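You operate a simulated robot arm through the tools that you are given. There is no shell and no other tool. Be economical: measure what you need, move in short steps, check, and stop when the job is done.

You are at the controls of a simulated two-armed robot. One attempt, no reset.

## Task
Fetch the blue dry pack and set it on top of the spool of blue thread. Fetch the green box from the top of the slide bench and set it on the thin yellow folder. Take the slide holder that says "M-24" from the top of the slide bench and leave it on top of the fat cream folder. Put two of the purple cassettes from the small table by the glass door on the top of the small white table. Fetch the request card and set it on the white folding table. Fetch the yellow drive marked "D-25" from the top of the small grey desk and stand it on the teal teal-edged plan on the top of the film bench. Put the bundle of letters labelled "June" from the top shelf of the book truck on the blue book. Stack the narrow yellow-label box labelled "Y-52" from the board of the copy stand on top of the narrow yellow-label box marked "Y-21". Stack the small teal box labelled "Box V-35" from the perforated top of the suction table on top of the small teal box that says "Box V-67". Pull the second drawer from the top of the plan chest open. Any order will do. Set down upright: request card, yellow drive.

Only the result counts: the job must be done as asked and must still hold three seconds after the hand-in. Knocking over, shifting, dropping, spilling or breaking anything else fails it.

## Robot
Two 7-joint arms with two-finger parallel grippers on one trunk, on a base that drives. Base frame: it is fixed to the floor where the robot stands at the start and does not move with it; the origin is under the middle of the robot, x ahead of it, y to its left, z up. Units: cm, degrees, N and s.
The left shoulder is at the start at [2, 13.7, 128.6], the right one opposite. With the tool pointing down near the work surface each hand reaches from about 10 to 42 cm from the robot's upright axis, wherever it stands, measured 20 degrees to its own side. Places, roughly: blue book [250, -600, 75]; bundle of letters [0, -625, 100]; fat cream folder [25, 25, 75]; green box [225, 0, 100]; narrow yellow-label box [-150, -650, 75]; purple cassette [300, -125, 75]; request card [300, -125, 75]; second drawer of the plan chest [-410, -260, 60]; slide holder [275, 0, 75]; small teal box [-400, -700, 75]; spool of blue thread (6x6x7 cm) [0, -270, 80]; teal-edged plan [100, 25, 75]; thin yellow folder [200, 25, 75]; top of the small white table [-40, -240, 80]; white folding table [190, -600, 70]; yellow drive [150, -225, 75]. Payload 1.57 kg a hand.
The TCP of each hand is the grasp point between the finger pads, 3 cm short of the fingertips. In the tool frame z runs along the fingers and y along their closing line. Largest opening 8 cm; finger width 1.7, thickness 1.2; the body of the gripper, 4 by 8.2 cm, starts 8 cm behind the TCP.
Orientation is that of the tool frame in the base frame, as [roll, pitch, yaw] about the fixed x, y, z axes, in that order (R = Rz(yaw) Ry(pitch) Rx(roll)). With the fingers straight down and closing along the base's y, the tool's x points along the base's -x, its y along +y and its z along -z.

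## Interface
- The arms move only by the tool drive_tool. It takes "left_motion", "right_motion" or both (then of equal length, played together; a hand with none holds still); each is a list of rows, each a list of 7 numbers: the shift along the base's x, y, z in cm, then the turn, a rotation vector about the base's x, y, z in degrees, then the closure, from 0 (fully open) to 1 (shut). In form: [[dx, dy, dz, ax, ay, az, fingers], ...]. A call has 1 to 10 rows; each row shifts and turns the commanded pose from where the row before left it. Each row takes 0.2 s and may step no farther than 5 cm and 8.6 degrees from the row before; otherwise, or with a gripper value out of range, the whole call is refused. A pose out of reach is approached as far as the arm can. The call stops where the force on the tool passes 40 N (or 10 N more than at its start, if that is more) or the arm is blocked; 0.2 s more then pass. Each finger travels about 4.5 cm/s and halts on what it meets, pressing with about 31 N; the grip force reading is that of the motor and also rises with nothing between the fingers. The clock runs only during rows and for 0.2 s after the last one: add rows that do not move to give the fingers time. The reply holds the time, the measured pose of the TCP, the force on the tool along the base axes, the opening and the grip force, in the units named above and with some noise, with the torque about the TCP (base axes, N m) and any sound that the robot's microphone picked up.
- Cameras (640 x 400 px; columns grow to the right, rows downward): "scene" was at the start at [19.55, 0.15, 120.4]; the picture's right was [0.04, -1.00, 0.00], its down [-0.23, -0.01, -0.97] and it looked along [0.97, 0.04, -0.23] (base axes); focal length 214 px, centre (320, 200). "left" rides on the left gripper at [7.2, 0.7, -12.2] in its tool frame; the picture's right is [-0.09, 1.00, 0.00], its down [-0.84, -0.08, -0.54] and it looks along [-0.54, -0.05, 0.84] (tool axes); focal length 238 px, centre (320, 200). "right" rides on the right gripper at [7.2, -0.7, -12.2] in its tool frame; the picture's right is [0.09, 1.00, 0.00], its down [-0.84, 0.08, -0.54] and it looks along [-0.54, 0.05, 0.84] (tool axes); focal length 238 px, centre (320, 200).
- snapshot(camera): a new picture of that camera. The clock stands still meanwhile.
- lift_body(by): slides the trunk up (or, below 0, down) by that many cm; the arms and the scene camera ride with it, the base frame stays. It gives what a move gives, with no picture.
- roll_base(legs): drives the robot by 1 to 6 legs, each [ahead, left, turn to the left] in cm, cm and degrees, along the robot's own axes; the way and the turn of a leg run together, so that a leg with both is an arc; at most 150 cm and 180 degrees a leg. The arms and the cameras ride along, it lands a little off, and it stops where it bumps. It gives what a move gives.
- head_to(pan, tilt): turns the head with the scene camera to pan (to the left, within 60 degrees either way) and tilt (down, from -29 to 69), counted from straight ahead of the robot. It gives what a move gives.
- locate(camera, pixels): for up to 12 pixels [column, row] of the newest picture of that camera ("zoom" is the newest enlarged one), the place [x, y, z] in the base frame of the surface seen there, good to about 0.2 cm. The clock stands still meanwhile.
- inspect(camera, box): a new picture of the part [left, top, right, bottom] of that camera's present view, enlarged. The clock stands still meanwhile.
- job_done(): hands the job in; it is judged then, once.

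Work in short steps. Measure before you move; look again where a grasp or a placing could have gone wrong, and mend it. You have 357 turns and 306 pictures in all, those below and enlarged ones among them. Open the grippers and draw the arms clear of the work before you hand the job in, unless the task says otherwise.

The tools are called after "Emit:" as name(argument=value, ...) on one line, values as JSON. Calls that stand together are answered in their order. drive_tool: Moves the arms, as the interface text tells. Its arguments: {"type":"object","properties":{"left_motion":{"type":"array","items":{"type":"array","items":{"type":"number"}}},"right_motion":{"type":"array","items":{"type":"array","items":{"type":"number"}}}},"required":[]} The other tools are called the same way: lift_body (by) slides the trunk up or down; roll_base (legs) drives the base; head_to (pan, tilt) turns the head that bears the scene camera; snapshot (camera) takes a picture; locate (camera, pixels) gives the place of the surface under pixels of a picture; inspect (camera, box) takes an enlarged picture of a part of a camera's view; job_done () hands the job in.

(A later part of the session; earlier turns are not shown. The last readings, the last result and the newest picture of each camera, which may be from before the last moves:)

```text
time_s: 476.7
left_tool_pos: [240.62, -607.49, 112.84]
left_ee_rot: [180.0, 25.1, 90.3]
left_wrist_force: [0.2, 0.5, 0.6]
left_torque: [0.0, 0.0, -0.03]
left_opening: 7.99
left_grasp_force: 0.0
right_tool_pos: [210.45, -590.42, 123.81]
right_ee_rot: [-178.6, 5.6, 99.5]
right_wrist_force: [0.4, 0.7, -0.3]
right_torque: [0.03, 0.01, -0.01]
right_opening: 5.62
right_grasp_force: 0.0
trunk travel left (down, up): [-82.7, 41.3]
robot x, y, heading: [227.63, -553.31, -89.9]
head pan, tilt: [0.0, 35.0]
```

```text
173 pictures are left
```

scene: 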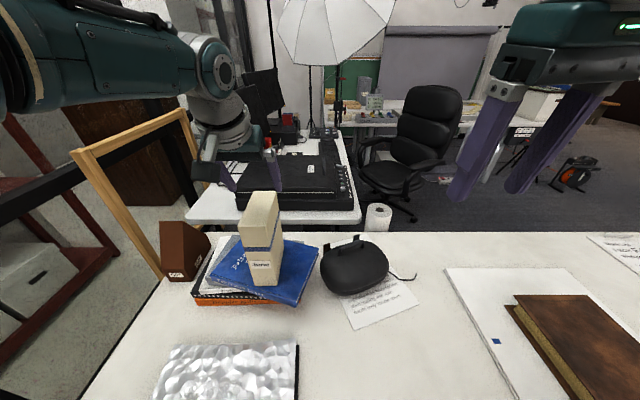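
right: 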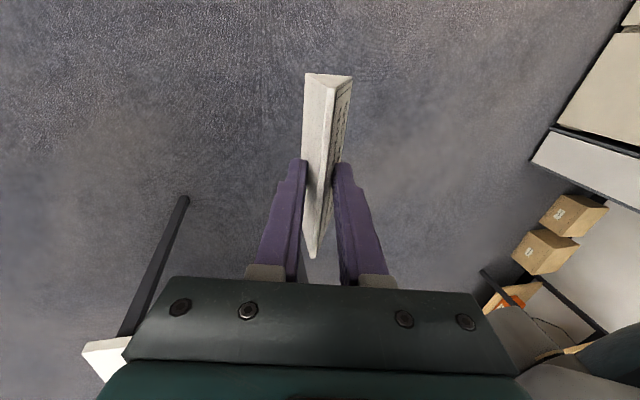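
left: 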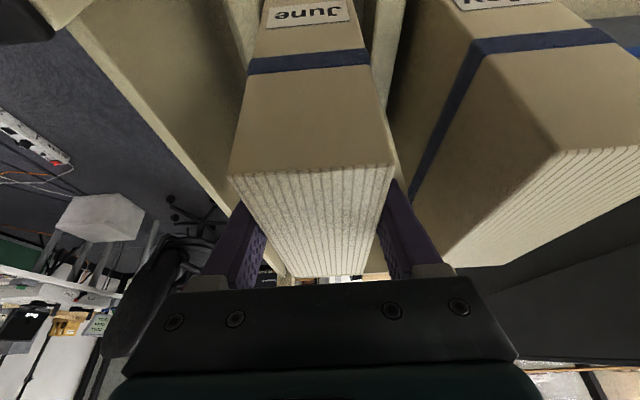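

June stands on the blue book. Back off and re-bend the left arm.

Emit:
roll_base(legs=[[-55, 0, 0]])

Emit:
drive_tool(left_motion=[[-0.5, 3.5, 0, 0, 0, 0, 0.3], [-0.5, 3.5, 0, 0, 0, 0, 0.3], [-0.5, 3.5, 0, -4, 0, 0, 0.3], [-0.5, 3.5, 0, -4, 0, 0, 0.3], [-0.5, 3.5, 0, -4, 0, 0, 0.3], [0, 3.5, 0, -4, 0, 0, 0.3], [0, 0, 0, -4, 0, 0, 0.3], [0, 0, 0, -4, 0, 0, 0.3]])

```text
time_s: 479.8
left_tool_pos: [240.6, -552.45, 112.91]
left_ee_rot: [180.0, 25.0, 90.0]
left_wrist_force: [0.3, 0.0, 1.0]
left_torque: [0.0, 0.01, 0.0]
left_opening: 8.0
left_grasp_force: 0.0
right_tool_pos: [210.38, -535.18, 123.82]
right_ee_rot: [-178.5, 5.6, 99.3]
right_wrist_force: [0.0, -0.9, -0.5]
right_torque: [0.0, 0.01, -0.01]
right_opening: 5.59
right_grasp_force: 0.0
trunk travel left (down, up): [-82.7, 41.3]
robot x, y, heading: [227.62, -497.59, -90.3]
head pan, tilt: [0.0, 35.0]
```

```text
time_s: 481.6
left_tool_pos: [237.84, -531.59, 112.86]
left_ee_rot: [-179.9, 49.2, 90.2]
left_wrist_force: [0.7, -0.1, 0.2]
left_torque: [0.02, -0.01, -0.01]
left_opening: 5.58
left_grasp_force: 0.1
right_tool_pos: [210.55, -535.25, 123.93]
right_ee_rot: [-178.6, 5.7, 99.2]
right_wrist_force: [-0.5, -0.4, -0.2]
right_torque: [0.01, 0.0, -0.02]
right_opening: 5.61
right_grasp_force: 0.1
trunk travel left (down, up): [-82.7, 41.3]
robot x, y, heading: [227.72, -498.32, -90.0]
head pan, tilt: [0.0, 35.0]
```

Straighten the left hand, then drive west and into the aisle, facing the copy stand.

Emit:
drive_tool(left_motion=[[0, 0, 0, 8, 0, 0, 0.3], [0, 0, 0, 8, 0, 0, 0.3], [0, 0, 0, 8, 0, 0, 0.3], [0, 0, 0, 8, 0, 0, 0.3], [0, 0, 0, 8, 0, 0, 0.3], [0, 0, 0, 8, 0, 0, 0.3], [0, 0, 0, 0, 0, 0, 0.3]], right_motion=[[0, 0, -1, 0, 5, -8, 0.3], [0, 0, -1, 0, 0, -1, 0.3], [0, 0, -1, 0, 0, 0, 0.3], [0, 0, -1, 0, 0, 0, 0.3], [0, 0, -1, 0, 0, 0, 0.3], [0, 0, -1, 0, 0, 0, 0.3], [0, 0, 0, 0, 0, 0, 0.3]])

Emit:
roll_base(legs=[[0, -150, 0], [0, -150, 0], [0, -8, 0], [148, 0, 0], [0, 0, -90]])

Emit:
head_to(pan=0, tilt=40)

Emit:
snapshot(camera="scene")

```text
refused: row 1 steps farther than a row can; nothing moved
```

```text
time_s: 507.7
left_tool_pos: [-112.23, -659.66, 112.88]
left_ee_rot: [-179.8, 49.2, 0.5]
left_wrist_force: [1.2, -0.2, -0.1]
left_torque: [-0.02, -0.03, 0.01]
left_opening: 5.59
left_grasp_force: 0.1
right_tool_pos: [-116.1, -632.23, 123.89]
right_ee_rot: [-178.6, 5.5, 9.6]
right_wrist_force: [-0.3, -0.5, 1.0]
right_torque: [0.01, 0.01, 0.01]
right_opening: 5.6
right_grasp_force: 0.0
trunk travel left (down, up): [-82.7, 41.3]
robot x, y, heading: [-78.43, -649.61, -180.1]
head pan, tilt: [0.0, 35.0]
```

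```text
time_s: 508.4
left_tool_pos: [-112.18, -659.65, 112.93]
left_ee_rot: [-179.9, 49.1, 0.4]
left_wrist_force: [0.3, 0.5, 0.1]
left_torque: [0.02, -0.02, 0.0]
left_opening: 5.61
left_grasp_force: 0.0
right_tool_pos: [-116.1, -632.12, 123.9]
right_ee_rot: [-178.7, 5.6, 9.5]
right_wrist_force: [-0.6, 0.0, -0.3]
right_torque: [0.0, 0.01, 0.0]
right_opening: 5.59
right_grasp_force: 0.0
trunk travel left (down, up): [-82.7, 41.3]
robot x, y, heading: [-78.59, -649.22, -179.7]
head pan, tilt: [0.0, 40.0]
```

```text
172 pictures are left
```

scene: 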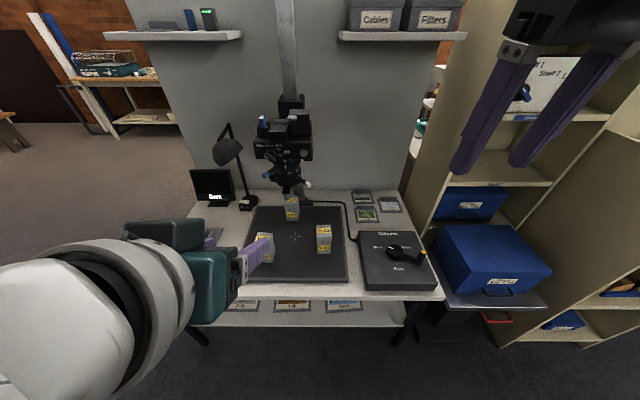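

Three labelled boxes on the board. Straighten both hands first, then zoom in.

Emit:
drive_tool(left_motion=[[0, 0, 0, 0, -8, 0, 0.3], [0, 0, 0, 0, -8, 0, 0.3], [0, 0, 0, 0, -8, 0, 0.3], [0, 0, 0, 0, -8, 0, 0.3], [0, 0, 0, 0, -8, 0, 0.3], [0, 0, 0, 0, -8, 0, 0.3], [0, 0, 0, 0, 0, 0, 0.3]], right_motion=[[0, 0, 0, 0, 0, -5, 0.3], [0, 0, 0, 0, 0, -4, 0.3], [0, 0, 0, 0, -5, 0, 0.3], [0, 0, 0, 0, 0, 0, 0.3], [0, 0, 0, 0, 0, 0, 0.3], [0, 0, 0, 0, 0, 0, 0.3], [0, 0, 0, 0, 0, 0, 0.3]])

Emit:
inspect(camera="scene", box=[220, 170, 380, 290])

```text
time_s: 509.9
left_tool_pos: [-112.23, -659.63, 112.89]
left_ee_rot: [179.8, 1.0, 0.4]
left_wrist_force: [0.5, -0.5, 0.5]
left_torque: [0.03, 0.0, -0.03]
left_opening: 5.61
left_grasp_force: 0.1
right_tool_pos: [-116.09, -632.24, 123.94]
right_ee_rot: [-178.5, 0.5, 0.7]
right_wrist_force: [0.4, 0.3, 0.5]
right_torque: [-0.03, -0.01, -0.02]
right_opening: 5.6
right_grasp_force: 0.1
trunk travel left (down, up): [-82.7, 41.3]
robot x, y, heading: [-78.45, -649.36, -179.9]
head pan, tilt: [0.0, 40.0]
```

```text
3.33 times, centred on (300, 230) of scene
```

zoom: 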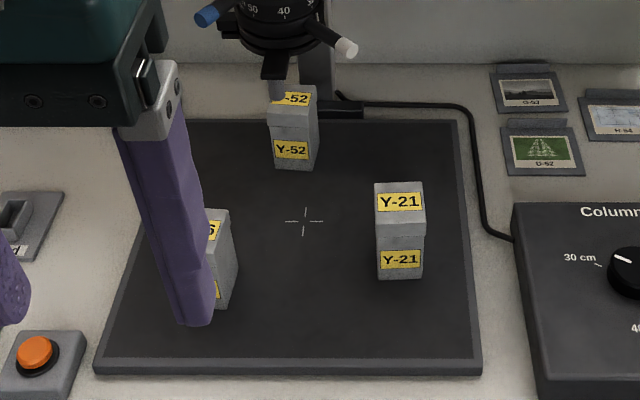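

Y-52 stands at the rear below the camera head; Y-21 front right. Measure.

Emit:
locate(camera="zoom", pixels=[[272, 105], [315, 100], [275, 88], [292, 150], [295, 165], [377, 208], [424, 205], [378, 185], [420, 184], [400, 275], [110, 365], [475, 370]])

Emit:
locate(camera="scene", pixels=[[293, 190], [285, 182], [307, 185], [270, 150], [290, 140], [291, 100], [265, 240], [262, 260]])

```text
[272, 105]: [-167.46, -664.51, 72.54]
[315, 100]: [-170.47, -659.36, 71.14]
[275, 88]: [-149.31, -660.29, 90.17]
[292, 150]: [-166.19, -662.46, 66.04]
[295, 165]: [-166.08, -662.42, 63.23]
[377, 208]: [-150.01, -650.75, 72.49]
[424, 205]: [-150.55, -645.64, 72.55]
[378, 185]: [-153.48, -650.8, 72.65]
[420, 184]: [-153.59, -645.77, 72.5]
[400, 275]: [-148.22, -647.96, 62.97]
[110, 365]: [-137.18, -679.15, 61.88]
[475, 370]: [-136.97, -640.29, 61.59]
```

```text
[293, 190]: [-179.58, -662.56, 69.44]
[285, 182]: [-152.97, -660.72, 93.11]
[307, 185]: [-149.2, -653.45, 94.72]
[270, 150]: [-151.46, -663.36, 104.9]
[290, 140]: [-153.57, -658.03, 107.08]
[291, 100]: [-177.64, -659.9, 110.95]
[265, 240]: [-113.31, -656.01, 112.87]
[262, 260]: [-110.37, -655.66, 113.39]
```

Y-52 (front x≈-166, y≈-662.4, top 72.5) is under/behind the camera head (lens bottom z≈90). I'll approach nearly horizontally from the front: lower the trunk, pull the right hand back and tilt the left hand outward.

Emit:
drive_tool(right_motion=[[2, 2, 0, 0, 0, 0, 0.3], [2, 2, 0, 0, 0, 0, 0.3], [2, 2, 0, 0, 0, 0, 0.3], [2, 2, 0, 0, 0, 0, 0.3]])

Emit:
lift_body(by=-30)

Emit:
drive_tool(left_motion=[[-2, 0, 0.5, 0, 8, 0, 0], [-2, 0, 0.5, 0, 8, 0, 0], [-2, 0, 0.5, 0, 8, 0, 0], [-2, 0, 0.5, 0, 8, 0, 0], [-2, 0, 0.5, 0, 8, 0, 0], [-2, 0, 0.5, 0, 8, 0, 0], [-2, 0, 0.5, 0, 8, 0, 0], [-2, 0, 0.5, 0, 8, 0, 0], [-2, 0, 0.5, 0, 8, 0, 0], [0, 0, 0, 0, 0, 0, 0]])

Emit:
snapshot(camera="scene")

```text
time_s: 510.9
left_tool_pos: [-112.2, -659.64, 112.82]
left_ee_rot: [179.7, 1.1, 0.3]
left_wrist_force: [-0.2, 0.0, -0.2]
left_torque: [-0.02, 0.0, 0.03]
left_opening: 5.61
left_grasp_force: 0.1
right_tool_pos: [-108.01, -624.26, 123.83]
right_ee_rot: [-178.7, 0.6, 0.6]
right_wrist_force: [-0.1, 0.3, -0.9]
right_torque: [-0.01, -0.02, 0.02]
right_opening: 5.61
right_grasp_force: 0.0
trunk travel left (down, up): [-82.7, 41.3]
robot x, y, heading: [-78.85, -649.29, -179.7]
head pan, tilt: [0.0, 40.0]
```

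```text
time_s: 514.0
left_tool_pos: [-112.33, -659.68, 82.85]
left_ee_rot: [179.7, 1.2, 0.3]
left_wrist_force: [-0.4, -0.6, 0.3]
left_torque: [-0.04, 0.01, 0.01]
left_opening: 5.61
left_grasp_force: 0.1
right_tool_pos: [-108.04, -624.2, 93.89]
right_ee_rot: [-178.5, 0.5, 0.6]
right_wrist_force: [0.0, 0.2, -0.2]
right_torque: [-0.01, -0.01, -0.03]
right_opening: 5.62
right_grasp_force: 0.1
trunk travel left (down, up): [-52.7, 71.3]
robot x, y, heading: [-78.63, -648.79, -179.7]
head pan, tilt: [0.0, 40.0]
```

```text
time_s: 516.1
left_tool_pos: [-130.22, -659.65, 87.28]
left_ee_rot: [-179.1, 73.2, 1.1]
left_wrist_force: [0.3, 0.2, 0.3]
left_torque: [-0.01, -0.02, -0.01]
left_opening: 8.02
left_grasp_force: 0.0
right_tool_pos: [-108.11, -624.26, 93.85]
right_ee_rot: [-178.6, 0.6, 0.6]
right_wrist_force: [1.0, -0.1, 0.0]
right_torque: [-0.01, 0.03, -0.03]
right_opening: 5.57
right_grasp_force: 0.1
trunk travel left (down, up): [-52.7, 71.3]
robot x, y, heading: [-78.88, -649.17, -179.6]
head pan, tilt: [0.0, 40.0]
```

```text
170 pictures are left
```

scene: 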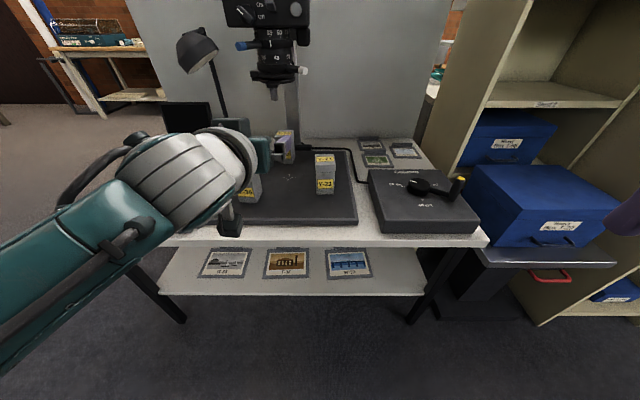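

Now view from the left hand camera.

Emit:
snapshot(camera="left")

Emit:
inspect(camera="scene", box=[220, 30, 380, 240])

```text
169 pictures are left
```

left: 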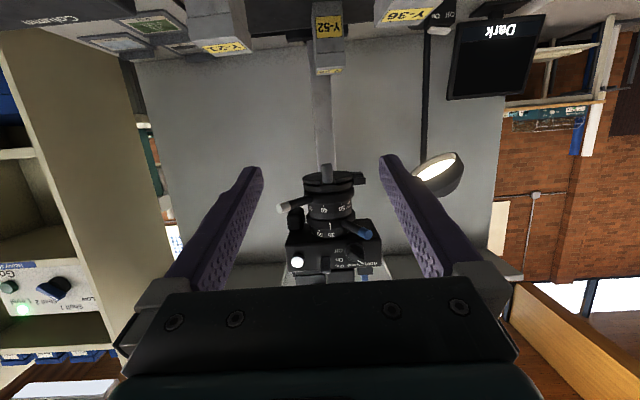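

```text
1.90 times, centred on (300, 135) of scene
```

zoom: 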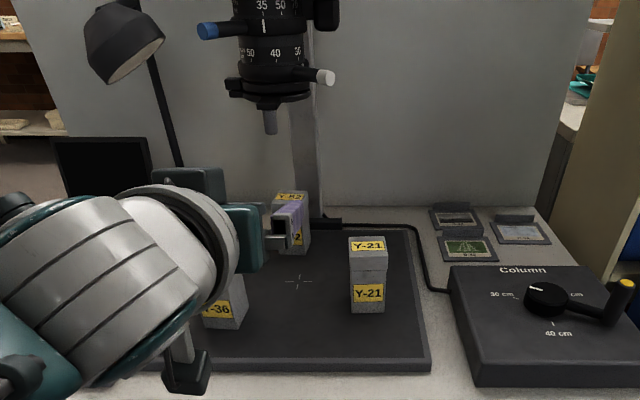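

The hand camera hangs below when tilted. I reduce the tilt to ~60°, raise the right hand, and lower the trunk; also measure Y-36 and the lens.

Emit:
locate(camera="zoom", pixels=[[240, 320], [205, 315], [268, 130], [280, 95], [350, 250], [385, 245], [290, 195], [305, 250], [545, 300], [625, 285], [310, 200]])

Emit:
drive_tool(left_motion=[[0, -0.5, 0, 0, -6.5, 0, 0], [0, -0.5, 0, 0, -6.5, 0, 0], [0, -0.5, 0, 0, 0, 0, 0], [0, -0.5, 0, 0, 0, 0, 0]], right_motion=[[1, 0, 4, 0, 0, 0, 0.3], [1, 0, 4, 0, 0, 0, 0.3], [1, 0, 4, 0, 0, 0, 0.3], [1, 0, 4, 0, 0, 0, 0.3]])

Emit:
lift_body(by=-18)

```text
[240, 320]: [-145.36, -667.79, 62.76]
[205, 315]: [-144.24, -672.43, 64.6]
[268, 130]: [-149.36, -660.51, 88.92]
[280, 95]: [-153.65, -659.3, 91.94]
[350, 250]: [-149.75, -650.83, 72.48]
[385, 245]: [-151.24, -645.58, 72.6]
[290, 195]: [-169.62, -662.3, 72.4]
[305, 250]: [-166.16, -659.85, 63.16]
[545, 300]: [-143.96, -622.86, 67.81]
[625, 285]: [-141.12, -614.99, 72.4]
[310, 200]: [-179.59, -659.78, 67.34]
```

```text
time_s: 517.0
left_tool_pos: [-130.22, -661.24, 87.44]
left_ee_rot: [-179.7, 60.0, 0.5]
left_wrist_force: [0.5, 0.3, -0.5]
left_torque: [0.01, -0.03, 0.03]
left_opening: 8.01
left_grasp_force: 0.0
right_tool_pos: [-100.75, -622.41, 99.61]
right_ee_rot: [-170.7, -17.9, -1.1]
right_wrist_force: [1.4, -0.2, 0.6]
right_torque: [0.04, -0.02, 0.0]
right_opening: 5.61
right_grasp_force: 0.1
trunk travel left (down, up): [-52.7, 71.3]
robot x, y, heading: [-78.66, -649.16, -179.7]
head pan, tilt: [0.0, 40.0]
stopped in row 4 (right hand): the arm was blocked; the commanded pose is now the measured one
```

```text
time_s: 519.0
left_tool_pos: [-130.16, -661.13, 69.35]
left_ee_rot: [-179.8, 60.0, 0.6]
left_wrist_force: [-0.3, -0.2, -0.4]
left_torque: [0.02, 0.01, -0.02]
left_opening: 7.98
left_grasp_force: 0.1
right_tool_pos: [-100.87, -622.27, 81.7]
right_ee_rot: [-170.7, -17.8, -1.1]
right_wrist_force: [0.1, -0.5, -0.1]
right_torque: [-0.02, -0.01, 0.04]
right_opening: 5.61
right_grasp_force: 0.1
trunk travel left (down, up): [-34.7, 89.3]
robot x, y, heading: [-78.78, -649.38, -179.5]
head pan, tilt: [0.0, 40.0]
```

Y-36's right face is at y≈-667.8, Y-52's centre y≈-662.1. I narrow the opening to 6.5, align, and drive forward 30 cm under the lens.

Emit:
drive_tool(left_motion=[[0, -0.5, 0, 0, 0, 0, 0.19], [0, -0.5, -0.4, 0, 0, 0, 0.19], [0, 0, -0.4, 0, 0, 0, 0.19]])

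Emit:
roll_base(legs=[[22, 0, -0.3]])

Emit:
snapshot(camera="left")

Emit:
snapshot(camera="scene")

```text
time_s: 519.8
left_tool_pos: [-130.21, -662.26, 68.59]
left_ee_rot: [-179.8, 60.0, 0.6]
left_wrist_force: [-0.7, 0.4, -0.2]
left_torque: [-0.01, 0.01, 0.0]
left_opening: 6.49
left_grasp_force: 0.1
right_tool_pos: [-100.75, -622.26, 81.73]
right_ee_rot: [-170.8, -17.7, -1.2]
right_wrist_force: [-0.8, 0.0, 0.3]
right_torque: [-0.02, 0.03, 0.0]
right_opening: 5.6
right_grasp_force: 0.0
trunk travel left (down, up): [-34.7, 89.3]
robot x, y, heading: [-78.6, -649.4, -179.9]
head pan, tilt: [0.0, 40.0]
```

```text
time_s: 521.5
left_tool_pos: [-152.25, -662.02, 68.61]
left_ee_rot: [-179.9, 59.9, 0.3]
left_wrist_force: [0.4, 0.3, 0.2]
left_torque: [0.02, -0.05, 0.0]
left_opening: 6.49
left_grasp_force: 0.0
right_tool_pos: [-122.49, -622.27, 81.71]
right_ee_rot: [-170.7, -17.8, -1.4]
right_wrist_force: [0.4, 0.1, 0.0]
right_torque: [0.03, 0.02, 0.03]
right_opening: 5.61
right_grasp_force: 0.1
trunk travel left (down, up): [-34.7, 89.3]
robot x, y, heading: [-100.62, -649.22, 179.9]
head pan, tilt: [0.0, 40.0]
```

```text
167 pictures are left
```

left: 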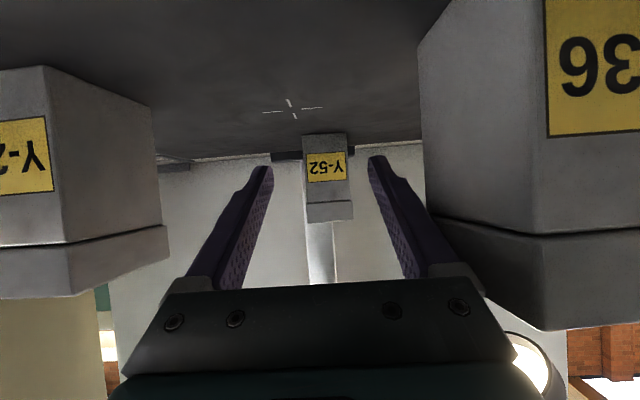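

```text
166 pictures are left
```

scene: 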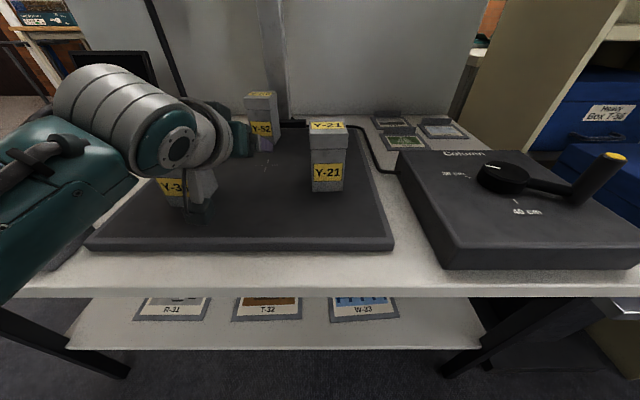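

Y-52 lies between the fingers' line. I check its lateral position and raise 1.5 cm for wrist clearance over Y-36.

Emit:
locate(camera="left", pixels=[[307, 190], [348, 190], [327, 165], [327, 205], [425, 200], [160, 200], [420, 260]])

Emit:
drive_tool(left_motion=[[0, 0, 0.8, 0, 0, 0, 0.19], [0, 0, 0.8, 0, 0, 0, 0.19]])

```text
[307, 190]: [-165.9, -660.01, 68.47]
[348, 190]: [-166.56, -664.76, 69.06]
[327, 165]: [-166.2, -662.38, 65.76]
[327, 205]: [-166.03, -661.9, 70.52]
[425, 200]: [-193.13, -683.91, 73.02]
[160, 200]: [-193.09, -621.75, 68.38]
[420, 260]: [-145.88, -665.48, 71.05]
```

```text
time_s: 522.1
left_tool_pos: [-152.14, -662.03, 70.14]
left_ee_rot: [-179.8, 60.0, 0.3]
left_wrist_force: [-0.8, -0.2, 0.5]
left_torque: [-0.01, 0.02, -0.03]
left_opening: 6.49
left_grasp_force: 0.0
right_tool_pos: [-122.57, -622.18, 81.53]
right_ee_rot: [-170.7, -17.8, -1.4]
right_wrist_force: [0.7, -0.3, -0.1]
right_torque: [0.0, -0.01, -0.01]
right_opening: 5.6
right_grasp_force: 0.1
trunk travel left (down, up): [-34.7, 89.3]
robot x, y, heading: [-100.87, -649.58, 179.7]
head pan, tilt: [0.0, 40.0]
```

Check Y-36's nearest edge more carefully.

Emit:
locate(camera="left", pixels=[[440, 230], [440, 270], [548, 320], [430, 120], [540, 230], [600, 300], [445, 180], [150, 235], [100, 260]])

Emit:
inspect(camera="scene", box=[130, 60, 300, 240])

```text
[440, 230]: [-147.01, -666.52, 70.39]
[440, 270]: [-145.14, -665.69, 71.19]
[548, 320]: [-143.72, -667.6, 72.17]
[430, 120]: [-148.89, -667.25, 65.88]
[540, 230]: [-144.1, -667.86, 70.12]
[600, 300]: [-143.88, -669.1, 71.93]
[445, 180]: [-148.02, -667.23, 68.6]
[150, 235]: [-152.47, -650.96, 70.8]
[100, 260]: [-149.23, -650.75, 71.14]
```

```text
2.22 times, centred on (215, 150) of scene
```

zoom: 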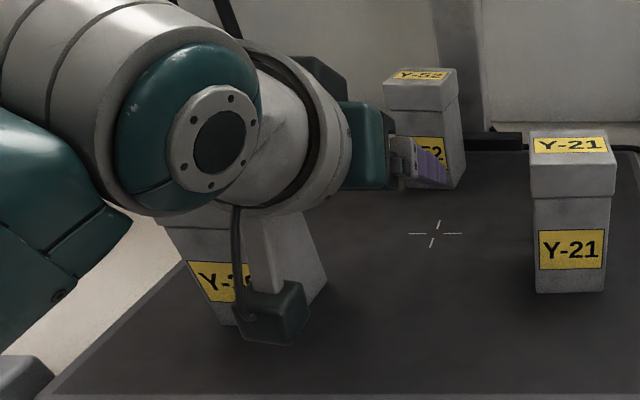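

Right face of Y-36 is at y≈-667.3; clearances are fine. Drive forward 12.

Emit:
roll_base(legs=[[12, 0, 0]])

Emit:
inspect(camera="scene", box=[130, 40, 350, 300])

Emit:
snapshot(camera="left")

```text
time_s: 523.3
left_tool_pos: [-164.13, -662.12, 70.08]
left_ee_rot: [-179.8, 60.0, 0.3]
left_wrist_force: [0.2, -0.1, 1.0]
left_torque: [-0.01, -0.03, -0.03]
left_opening: 6.49
left_grasp_force: 0.1
right_tool_pos: [-134.56, -622.2, 81.73]
right_ee_rot: [-170.6, -17.8, -1.4]
right_wrist_force: [-0.1, -0.2, 0.5]
right_torque: [0.01, 0.0, 0.01]
right_opening: 5.61
right_grasp_force: 0.2
trunk travel left (down, up): [-34.7, 89.3]
robot x, y, heading: [-112.48, -649.39, 180.0]
head pan, tilt: [0.0, 40.0]
```

```text
1.54 times, centred on (240, 170) of scene
```

zoom: 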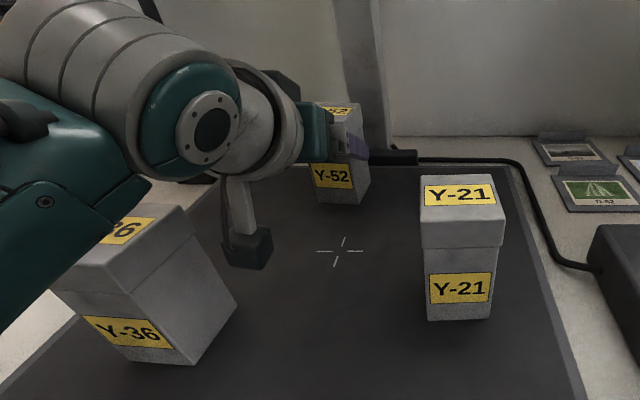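

```text
163 pictures are left
```

left: 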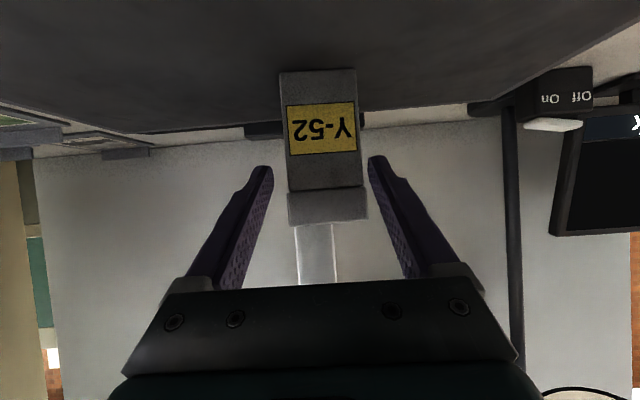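

Advance 4.2 cm with the arm and close.

Emit:
drive_tool(left_motion=[[-1.5, 0, 0, 0, 0, 0, 0.19], [-1.5, 0, 0, 0, 0, 0, 0.19], [-1.2, 0, -0.4, 0, 0, 0, 0.19], [0, 0, 0, 0, 0, 0, 0.19]])

Emit:
drive_tool(left_motion=[[0, 0, 0, 0, 0, 0, 1], [0, 0, 0, 0, 0, 0, 1], [0, 0, 0, 0, 0, 0, 1], [0, 0, 0, 0, 0, 0, 1]])

Emit:
snapshot(camera="left")

```text
time_s: 524.3
left_tool_pos: [-168.22, -661.96, 69.84]
left_ee_rot: [-179.9, 60.0, 0.3]
left_wrist_force: [0.1, 0.4, 0.3]
left_torque: [-0.02, 0.0, 0.03]
left_opening: 6.48
left_grasp_force: 0.0
right_tool_pos: [-134.42, -622.3, 81.71]
right_ee_rot: [-170.7, -17.8, -1.3]
right_wrist_force: [0.5, 0.2, 0.3]
right_torque: [-0.01, 0.0, -0.02]
right_opening: 5.6
right_grasp_force: 0.1
trunk travel left (down, up): [-34.7, 89.3]
robot x, y, heading: [-112.92, -649.48, 180.0]
head pan, tilt: [0.0, 40.0]
```

```text
time_s: 525.3
left_tool_pos: [-168.13, -661.88, 69.82]
left_ee_rot: [-179.6, 60.0, 0.4]
left_wrist_force: [0.9, 0.3, 1.9]
left_torque: [0.16, 0.05, -0.02]
left_opening: 5.7
left_grasp_force: 31.0
right_tool_pos: [-134.43, -622.19, 81.68]
right_ee_rot: [-170.7, -17.8, -1.4]
right_wrist_force: [0.2, 0.7, -0.4]
right_torque: [0.01, 0.02, 0.02]
right_opening: 5.6
right_grasp_force: 0.1
trunk travel left (down, up): [-34.7, 89.3]
robot x, y, heading: [-112.54, -649.35, 179.9]
head pan, tilt: [0.0, 40.0]
```

```text
162 pictures are left
```

left: 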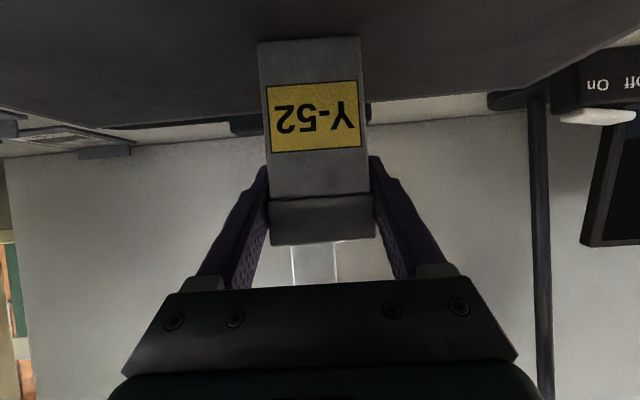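

Gripped. Lift 1.5 cm and back out along x.

Emit:
drive_tool(left_motion=[[0, 0, 0.8, 0, 0, 0, 1], [0, 0, 0.9, 0, 0, 0, 1], [0, 0, 0, 0, 0, 0, 1]])

Emit:
roll_base(legs=[[-32, 0, 0]])

Emit:
snapshot(camera="scene")

```text
time_s: 526.1
left_tool_pos: [-168.08, -662.06, 71.46]
left_ee_rot: [-179.7, 59.9, 0.3]
left_wrist_force: [1.0, -0.3, -3.0]
left_torque: [0.0, 0.0, 0.02]
left_opening: 5.7
left_grasp_force: 31.5
right_tool_pos: [-134.35, -622.18, 81.69]
right_ee_rot: [-170.7, -17.9, -1.4]
right_wrist_force: [0.0, 0.0, 0.1]
right_torque: [0.02, -0.01, 0.01]
right_opening: 5.62
right_grasp_force: 0.1
trunk travel left (down, up): [-34.7, 89.3]
robot x, y, heading: [-112.33, -649.14, 179.9]
head pan, tilt: [0.0, 40.0]
```

```text
time_s: 528.3
left_tool_pos: [-135.75, -662.06, 71.5]
left_ee_rot: [-179.8, 60.0, 0.3]
left_wrist_force: [-0.3, -0.5, -1.0]
left_torque: [-0.01, 0.01, -0.01]
left_opening: 5.66
left_grasp_force: 30.8
right_tool_pos: [-102.14, -622.35, 81.73]
right_ee_rot: [-170.7, -17.9, -1.3]
right_wrist_force: [-0.1, -1.1, -0.4]
right_torque: [-0.04, 0.0, 0.02]
right_opening: 5.58
right_grasp_force: 0.1
trunk travel left (down, up): [-34.7, 89.3]
robot x, y, heading: [-80.26, -649.27, 180.0]
head pan, tilt: [0.0, 40.0]
```

```text
161 pictures are left
```

scene: 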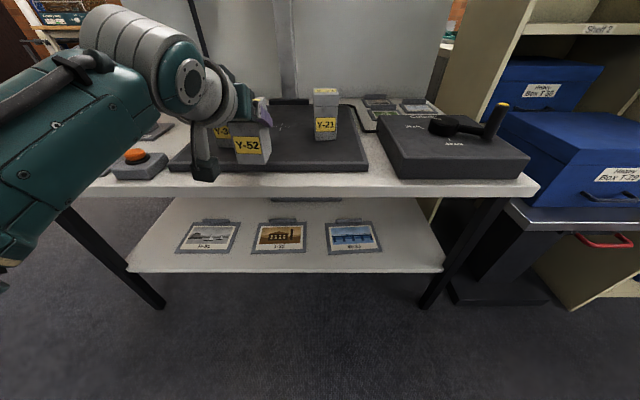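

Measure Y-21's top and right-hand surroundings, then raise the trunk 12 cm.

Emit:
lift_body(by=12)

Emit:
roll_base(legs=[[0, -7, 0]])

Emit:
drive_tool(left_motion=[[0, 2.3, 0, 0, 0, 0, 1], [0, 2.3, 0, 0, 0, 0, 1], [0, 2.3, 0, 0, 0, 0, 1], [0, 0, 0, 0, 0, 0, 1]])

Emit:
snapshot(camera="scene")

```text
time_s: 529.8
left_tool_pos: [-135.89, -661.99, 83.59]
left_ee_rot: [-179.8, 60.0, 0.4]
left_wrist_force: [0.1, -1.1, -1.2]
left_torque: [0.01, -0.02, 0.01]
left_opening: 5.62
left_grasp_force: 31.5
right_tool_pos: [-102.23, -622.24, 93.71]
right_ee_rot: [-170.8, -17.9, -1.3]
right_wrist_force: [-0.2, 0.6, -0.1]
right_torque: [0.0, 0.03, 0.01]
right_opening: 5.61
right_grasp_force: 0.0
trunk travel left (down, up): [-46.7, 77.3]
robot x, y, heading: [-80.26, -649.35, 180.0]
head pan, tilt: [0.0, 40.0]
```

```text
time_s: 530.8
left_tool_pos: [-135.79, -655.24, 83.38]
left_ee_rot: [-179.7, 60.0, 0.4]
left_wrist_force: [-0.3, 0.4, -2.1]
left_torque: [0.02, -0.02, 0.05]
left_opening: 5.6
left_grasp_force: 31.1
right_tool_pos: [-102.11, -615.34, 93.6]
right_ee_rot: [-170.6, -17.9, -1.2]
right_wrist_force: [0.6, 0.2, -0.5]
right_torque: [-0.03, 0.0, 0.03]
right_opening: 5.6
right_grasp_force: 0.0
trunk travel left (down, up): [-46.7, 77.3]
robot x, y, heading: [-80.25, -642.35, 180.0]
head pan, tilt: [0.0, 40.0]
```

```text
time_s: 531.8
left_tool_pos: [-135.82, -648.29, 83.5]
left_ee_rot: [-179.8, 60.0, 0.4]
left_wrist_force: [0.3, -0.8, -2.0]
left_torque: [-0.01, -0.06, 0.03]
left_opening: 5.58
left_grasp_force: 31.2
right_tool_pos: [-102.15, -615.36, 93.53]
right_ee_rot: [-170.7, -17.9, -1.3]
right_wrist_force: [0.3, -0.6, 0.4]
right_torque: [0.02, 0.0, -0.02]
right_opening: 5.6
right_grasp_force: 0.1
trunk travel left (down, up): [-46.7, 77.3]
robot x, y, heading: [-80.01, -642.5, 180.0]
head pan, tilt: [0.0, 40.0]
```

```text
160 pictures are left
```

scene: 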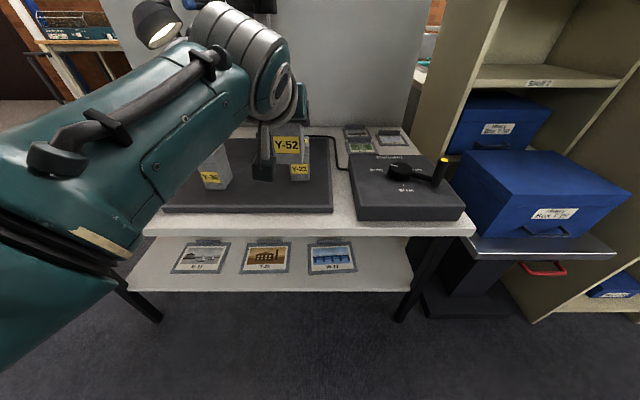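

Drive forward 10 and view alignment.

Emit:
roll_base(legs=[[10, 0, 0]])

Emit:
inspect(camera="scene", box=[200, 60, 400, 260])

Emit:
snapshot(camera="left")

```text
time_s: 532.9
left_tool_pos: [-145.84, -648.45, 83.51]
left_ee_rot: [-179.7, 60.0, 0.3]
left_wrist_force: [-0.6, 0.1, -1.3]
left_torque: [0.01, -0.06, 0.02]
left_opening: 5.59
left_grasp_force: 31.4
right_tool_pos: [-112.27, -615.35, 93.64]
right_ee_rot: [-170.8, -17.9, -1.2]
right_wrist_force: [-0.2, 0.1, -0.6]
right_torque: [-0.04, 0.0, 0.0]
right_opening: 5.59
right_grasp_force: 0.1
trunk travel left (down, up): [-46.7, 77.3]
robot x, y, heading: [-90.25, -642.3, -179.7]
head pan, tilt: [0.0, 40.0]
```

```text
2.00 times, centred on (300, 160) of scene
```

zoom: 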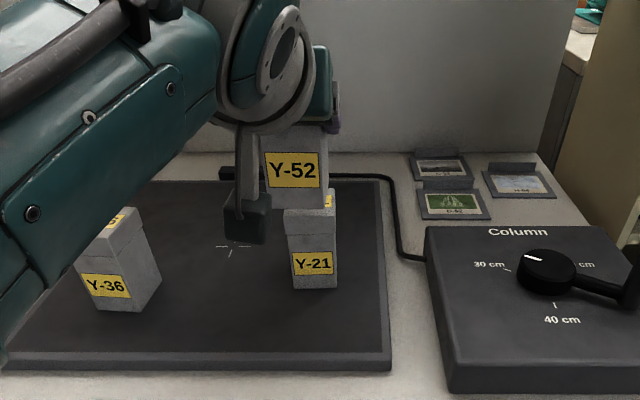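

```text
158 pictures are left
```

left: 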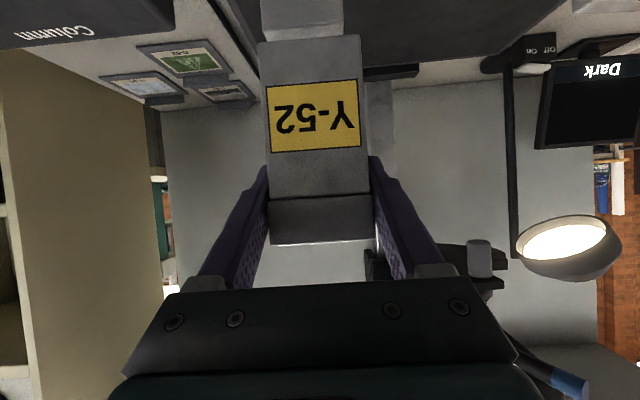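

Measure Y-52's and Y-21's edges for alignment.

Emit:
locate(camera="zoom", pixels=[[274, 195], [320, 195], [290, 175], [290, 225], [332, 225], [312, 245], [330, 196], [270, 145], [324, 143]])

Emit:
locate(camera="left", pixels=[[262, 60], [362, 55], [268, 5], [340, 5], [300, 45], [275, 190], [368, 185]])

```text
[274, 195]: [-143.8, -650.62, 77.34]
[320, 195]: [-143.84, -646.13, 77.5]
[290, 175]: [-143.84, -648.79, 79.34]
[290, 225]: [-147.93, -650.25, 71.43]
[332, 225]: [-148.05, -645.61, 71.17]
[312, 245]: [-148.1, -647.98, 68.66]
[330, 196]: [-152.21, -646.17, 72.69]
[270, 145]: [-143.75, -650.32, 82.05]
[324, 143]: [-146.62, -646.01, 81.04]
```

```text
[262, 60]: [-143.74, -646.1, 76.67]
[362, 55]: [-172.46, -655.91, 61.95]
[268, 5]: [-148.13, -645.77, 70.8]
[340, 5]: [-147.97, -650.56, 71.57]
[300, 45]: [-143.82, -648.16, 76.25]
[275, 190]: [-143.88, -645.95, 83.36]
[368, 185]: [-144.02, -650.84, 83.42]
```

Y-52's front at x=-143.8 vs Y-21's -148: move -4.2 in x, +0.2 in y, then lower.

Emit:
drive_tool(left_motion=[[-1.4, 0.1, 0, 0, 0, 0, 1], [-1.4, 0.1, 0, 0, 0, 0, 1], [-1.4, 0, 0, 0, 0, 0, 1], [0, 0, -1, 0, 0, 0, 1], [0, 0, -0.8, 0, 0, 0, 1], [0, 0, 0, 0, 0, 0, 1]])

Emit:
inspect(camera="scene", box=[270, 100, 390, 220])

Emit:
snapshot(camera="left")

```text
time_s: 534.3
left_tool_pos: [-150.0, -648.29, 81.68]
left_ee_rot: [-179.8, 59.9, 0.5]
left_wrist_force: [-0.6, 0.3, -2.7]
left_torque: [-0.03, -0.02, -0.03]
left_opening: 5.54
left_grasp_force: 31.6
right_tool_pos: [-112.16, -615.34, 93.67]
right_ee_rot: [-170.7, -17.9, -1.2]
right_wrist_force: [-0.3, -0.5, 0.0]
right_torque: [0.03, 0.04, 0.0]
right_opening: 5.61
right_grasp_force: 0.0
trunk travel left (down, up): [-46.7, 77.3]
robot x, y, heading: [-90.19, -642.16, -179.9]
head pan, tilt: [0.0, 40.0]
```

```text
3.33 times, centred on (330, 160) of scene
```

zoom: 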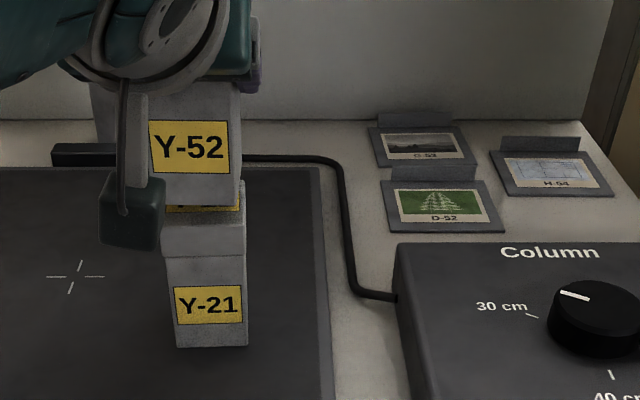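

```text
156 pictures are left
```

left: 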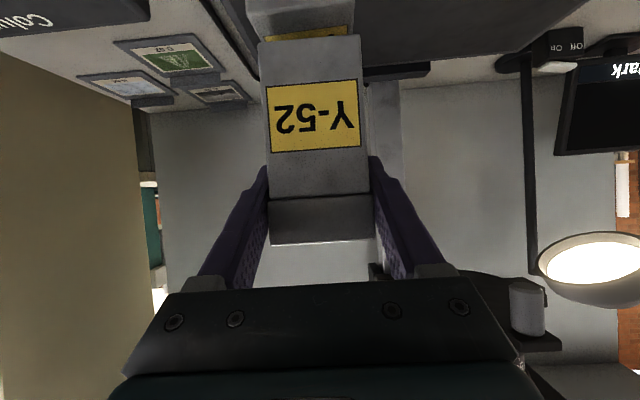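

Check once more and lower to contact.

Emit:
locate(camera="zoom", pixels=[[160, 200], [236, 200], [168, 240], [240, 240], [200, 180], [200, 235]])

Emit:
drive_tool(left_motion=[[0, 0, -0.4, 0, 0, 0, 1], [0, 0, -0.4, 0, 0, 0, 1], [0, 0, -0.3, 0, 0, 0, 1], [0, 0, -0.3, 0, 0, 0, 1]])

```text
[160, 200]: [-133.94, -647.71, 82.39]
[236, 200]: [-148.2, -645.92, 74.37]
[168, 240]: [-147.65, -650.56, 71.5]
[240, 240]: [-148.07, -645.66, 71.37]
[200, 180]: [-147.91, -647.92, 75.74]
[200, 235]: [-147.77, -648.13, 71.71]
```

```text
time_s: 535.3
left_tool_pos: [-150.04, -648.25, 80.29]
left_ee_rot: [-179.8, 60.0, 0.6]
left_wrist_force: [0.4, -0.4, -1.1]
left_torque: [0.01, -0.02, 0.02]
left_opening: 5.6
left_grasp_force: 31.4
right_tool_pos: [-112.14, -615.46, 93.69]
right_ee_rot: [-170.7, -17.9, -1.1]
right_wrist_force: [-0.4, -0.2, 1.1]
right_torque: [-0.02, 0.0, -0.05]
right_opening: 5.57
right_grasp_force: 0.0
trunk travel left (down, up): [-46.7, 77.3]
robot x, y, heading: [-90.17, -642.5, -179.7]
head pan, tilt: [0.0, 40.0]
```

Front faces and sides line up. Keep lowering.

Emit:
drive_tool(left_motion=[[0, 0, -0.25, 0, 0, 0, 1], [0, 0, -0.25, 0, 0, 0, 1], [0, 0, -0.25, 0, 0, 0, 1]])

Emit:
inspect(camera="scene", box=[270, 100, 390, 220])

```text
time_s: 536.1
left_tool_pos: [-150.46, -648.14, 80.23]
left_ee_rot: [-179.8, 60.7, 0.4]
left_wrist_force: [9.0, -1.4, 32.5]
left_torque: [0.01, -0.38, -0.06]
left_opening: 5.57
left_grasp_force: 31.1
right_tool_pos: [-112.23, -615.49, 93.61]
right_ee_rot: [-170.8, -17.8, -1.2]
right_wrist_force: [0.4, -0.3, -0.5]
right_torque: [-0.02, -0.03, 0.0]
right_opening: 5.6
right_grasp_force: 0.1
trunk travel left (down, up): [-46.7, 77.3]
robot x, y, heading: [-89.81, -642.4, -180.1]
head pan, tilt: [0.0, 40.0]
```

```text
3.33 times, centred on (330, 160) of scene
```

zoom: 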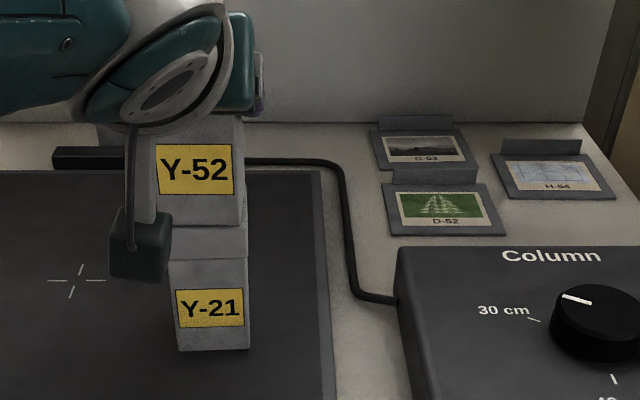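

Contact (32 N). Ease up 0.3, open, and withdraw along the tool axis.

Emit:
drive_tool(left_motion=[[0, 0, 0.35, 0, 0, 0, 1], [0, 0, 0, 0, 0, 0, 0.25], [0, 0, 0, 0, 0, 0, 0.1], [0, 0, 0, 0, 0, 0, 0.1], [1.3, 0, 0.75, 0, 0, 0, 0.1], [2.2, 0, 1.25, 0, 0, 0, 0.1], [3, 0, 1.75, 0, 0, 0, 0.1], [3.5, 0, 2, 0, 0, 0, 0.1], [0, 0, 0, 0, 0, 0, 0.1]])

Emit:
snapshot(camera="scene")

```text
time_s: 538.1
left_tool_pos: [-140.45, -650.25, 85.76]
left_ee_rot: [175.1, 60.5, -2.8]
left_wrist_force: [-0.1, 0.6, 0.7]
left_torque: [-0.01, 0.0, 0.0]
left_opening: 7.18
left_grasp_force: 0.1
right_tool_pos: [-112.22, -615.39, 93.57]
right_ee_rot: [-170.6, -17.7, -1.3]
right_wrist_force: [0.0, 0.5, 0.2]
right_torque: [-0.01, -0.01, 0.02]
right_opening: 5.59
right_grasp_force: 0.1
trunk travel left (down, up): [-46.7, 77.3]
robot x, y, heading: [-90.26, -642.53, -179.7]
head pan, tilt: [0.0, 40.0]
```

```text
154 pictures are left
```

scene: 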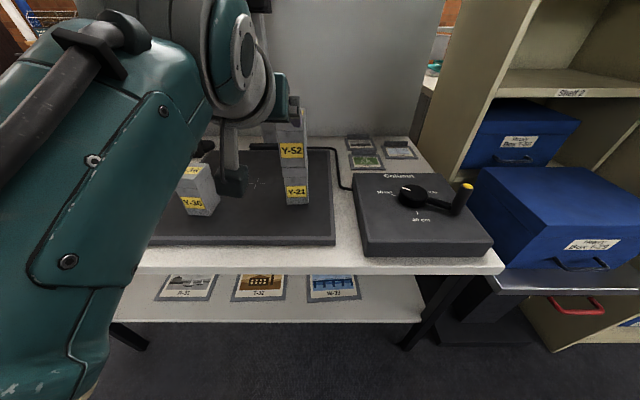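

The stack stands; the arm was near a joint limit. Back the base off and inspect.

Emit:
roll_base(legs=[[-25, 0, 0]])

Emit:
inspect(camera="scene", box=[240, 110, 360, 220])

```text
time_s: 540.0
left_tool_pos: [-115.2, -650.02, 85.1]
left_ee_rot: [174.7, 59.8, -3.4]
left_wrist_force: [1.0, -0.1, 0.0]
left_torque: [0.02, 0.04, 0.0]
left_opening: 7.2
left_grasp_force: 0.0
right_tool_pos: [-87.35, -615.45, 93.65]
right_ee_rot: [-170.7, -17.9, -1.1]
right_wrist_force: [-0.9, -0.2, 0.5]
right_torque: [-0.03, 0.04, -0.02]
right_opening: 5.6
right_grasp_force: 0.0
trunk travel left (down, up): [-46.7, 77.3]
robot x, y, heading: [-65.38, -642.62, -179.7]
head pan, tilt: [0.0, 40.0]
```

```text
3.64 times, centred on (300, 165) of scene
```

zoom: 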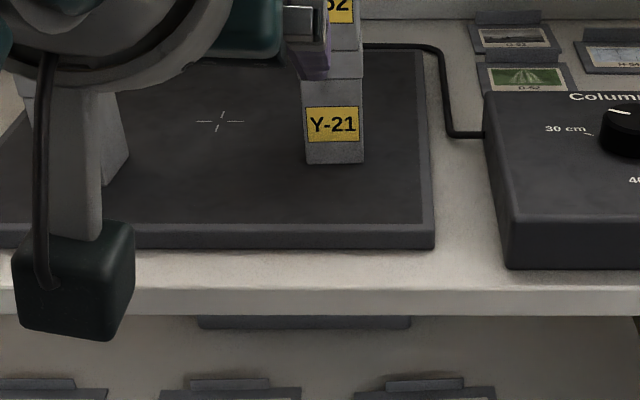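

Emit:
inspect(camera="scene", box=[240, 70, 380, 180])

```text
3.64 times, centred on (310, 125) of scene
```

zoom: 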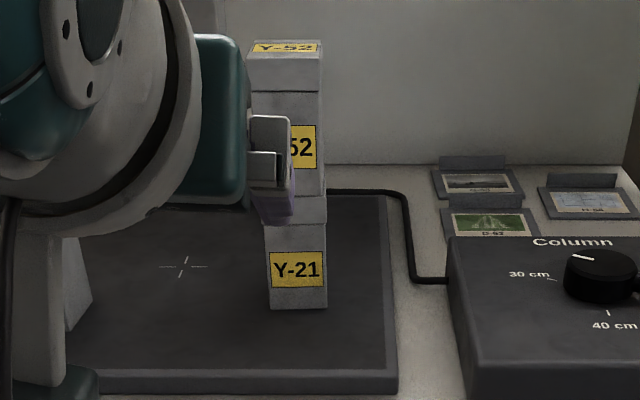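

Y-52 is neatly on Y-21. Straighten the left hand, raise the trunk, and leave the aisle northwards to look west.

Emit:
drive_tool(left_motion=[[0, 0, 0, 0, -8, 0, 0.1], [0, 0, 0, 0, -8, 0, 0.1], [0, 0, 0, 0, -8, 0, 0.1], [0, 0, 0, 0, -8, 0, 0.1], [0, 0, 0, 0, -8, 0, 0.1], [0, 0, 0, 0, -8, 0, 0.1], [0, 0, 0, 0, -8, 0, 0.1], [0, 0, 0, 0, -3, 0, 0.1], [0, 0, 0, 0, 0, 0, 0.1]])

Emit:
lift_body(by=30)

Emit:
roll_base(legs=[[0, 0, -90], [150, 0, 0], [150, 0, 0], [0, 0, 90]])

Emit:
head_to(pan=0, tilt=15)

Emit:
snapshot(camera="scene")

```text
time_s: 542.0
left_tool_pos: [-111.92, -650.37, 85.42]
left_ee_rot: [177.7, 0.9, -1.7]
left_wrist_force: [-0.6, -0.8, 0.5]
left_torque: [-0.02, 0.0, -0.05]
left_opening: 7.2
left_grasp_force: 0.0
left hand out of reach, approached as far as the arm can: row 7, 8
right_tool_pos: [-87.3, -615.46, 93.68]
right_ee_rot: [-170.7, -17.8, -1.1]
right_wrist_force: [0.2, 0.5, 0.9]
right_torque: [0.02, 0.03, 0.01]
right_opening: 5.59
right_grasp_force: 0.1
trunk travel left (down, up): [-46.7, 77.3]
robot x, y, heading: [-65.5, -642.39, -180.1]
head pan, tilt: [0.0, 40.0]
```

```text
time_s: 545.0
left_tool_pos: [-111.89, -650.34, 115.4]
left_ee_rot: [177.6, 0.8, -1.7]
left_wrist_force: [0.5, -0.1, -0.7]
left_torque: [0.03, 0.01, 0.0]
left_opening: 7.21
left_grasp_force: 0.0
right_tool_pos: [-87.33, -615.35, 123.61]
right_ee_rot: [-170.8, -17.9, -1.2]
right_wrist_force: [1.7, 0.4, 0.0]
right_torque: [0.0, 0.04, 0.01]
right_opening: 5.6
right_grasp_force: 0.1
trunk travel left (down, up): [-76.7, 47.3]
robot x, y, heading: [-64.71, -642.52, -179.9]
head pan, tilt: [0.0, 40.0]
```

```text
time_s: 567.1
left_tool_pos: [-109.24, -349.27, 115.4]
left_ee_rot: [177.6, 0.9, -2.3]
left_wrist_force: [0.1, 0.1, 0.6]
left_torque: [0.0, -0.01, 0.01]
left_opening: 7.18
left_grasp_force: 0.1
right_tool_pos: [-84.26, -314.58, 123.68]
right_ee_rot: [-170.6, -17.9, -1.8]
right_wrist_force: [0.0, -1.1, 0.0]
right_torque: [0.0, -0.01, 0.0]
right_opening: 5.6
right_grasp_force: 0.1
trunk travel left (down, up): [-76.7, 47.3]
robot x, y, heading: [-62.39, -341.74, 179.5]
head pan, tilt: [0.0, 40.0]
```

```text
time_s: 568.0
left_tool_pos: [-109.23, -349.21, 115.41]
left_ee_rot: [177.6, 0.9, -2.3]
left_wrist_force: [-0.1, -0.3, -0.5]
left_torque: [0.04, 0.02, -0.01]
left_opening: 7.22
left_grasp_force: 0.1
right_tool_pos: [-84.22, -314.57, 123.66]
right_ee_rot: [-170.7, -17.9, -1.9]
right_wrist_force: [0.7, -0.6, -0.3]
right_torque: [0.01, -0.01, -0.02]
right_opening: 5.59
right_grasp_force: 0.2
trunk travel left (down, up): [-76.7, 47.3]
robot x, y, heading: [-62.77, -341.91, 179.6]
head pan, tilt: [0.0, 15.0]
```

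```text
151 pictures are left
```

scene: 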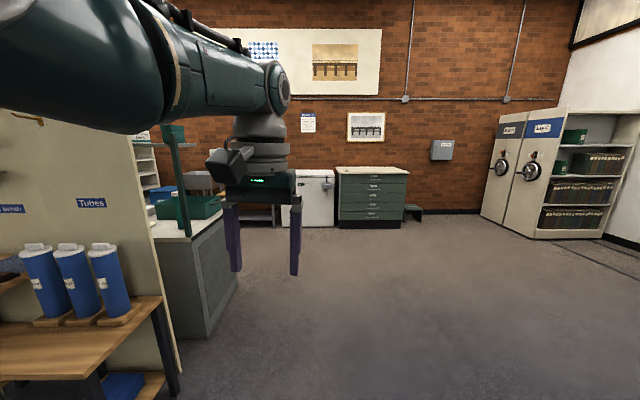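

The green plan chest is at (372,195). Drive toward it, then inspect.

Emit:
locate(camera="scene", pixels=[[340, 175], [407, 175], [372, 200], [372, 220], [320, 200], [413, 210], [182, 340], [215, 250]])

Emit:
inspect(camera="scene", box=[320, 155, 430, 235])

```text
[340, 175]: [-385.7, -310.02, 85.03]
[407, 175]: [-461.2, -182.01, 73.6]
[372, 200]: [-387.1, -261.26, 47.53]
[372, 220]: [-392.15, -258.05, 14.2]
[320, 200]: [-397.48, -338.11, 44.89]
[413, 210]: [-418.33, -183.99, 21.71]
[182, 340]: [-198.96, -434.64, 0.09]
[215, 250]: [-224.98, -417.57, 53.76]
```

```text
5.00 times, centred on (375, 195) of scene
```

zoom: 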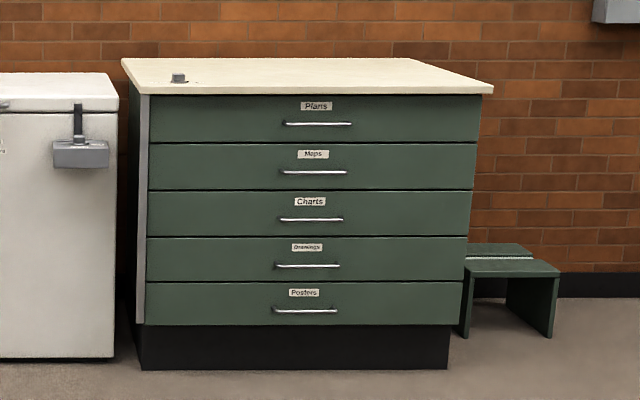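

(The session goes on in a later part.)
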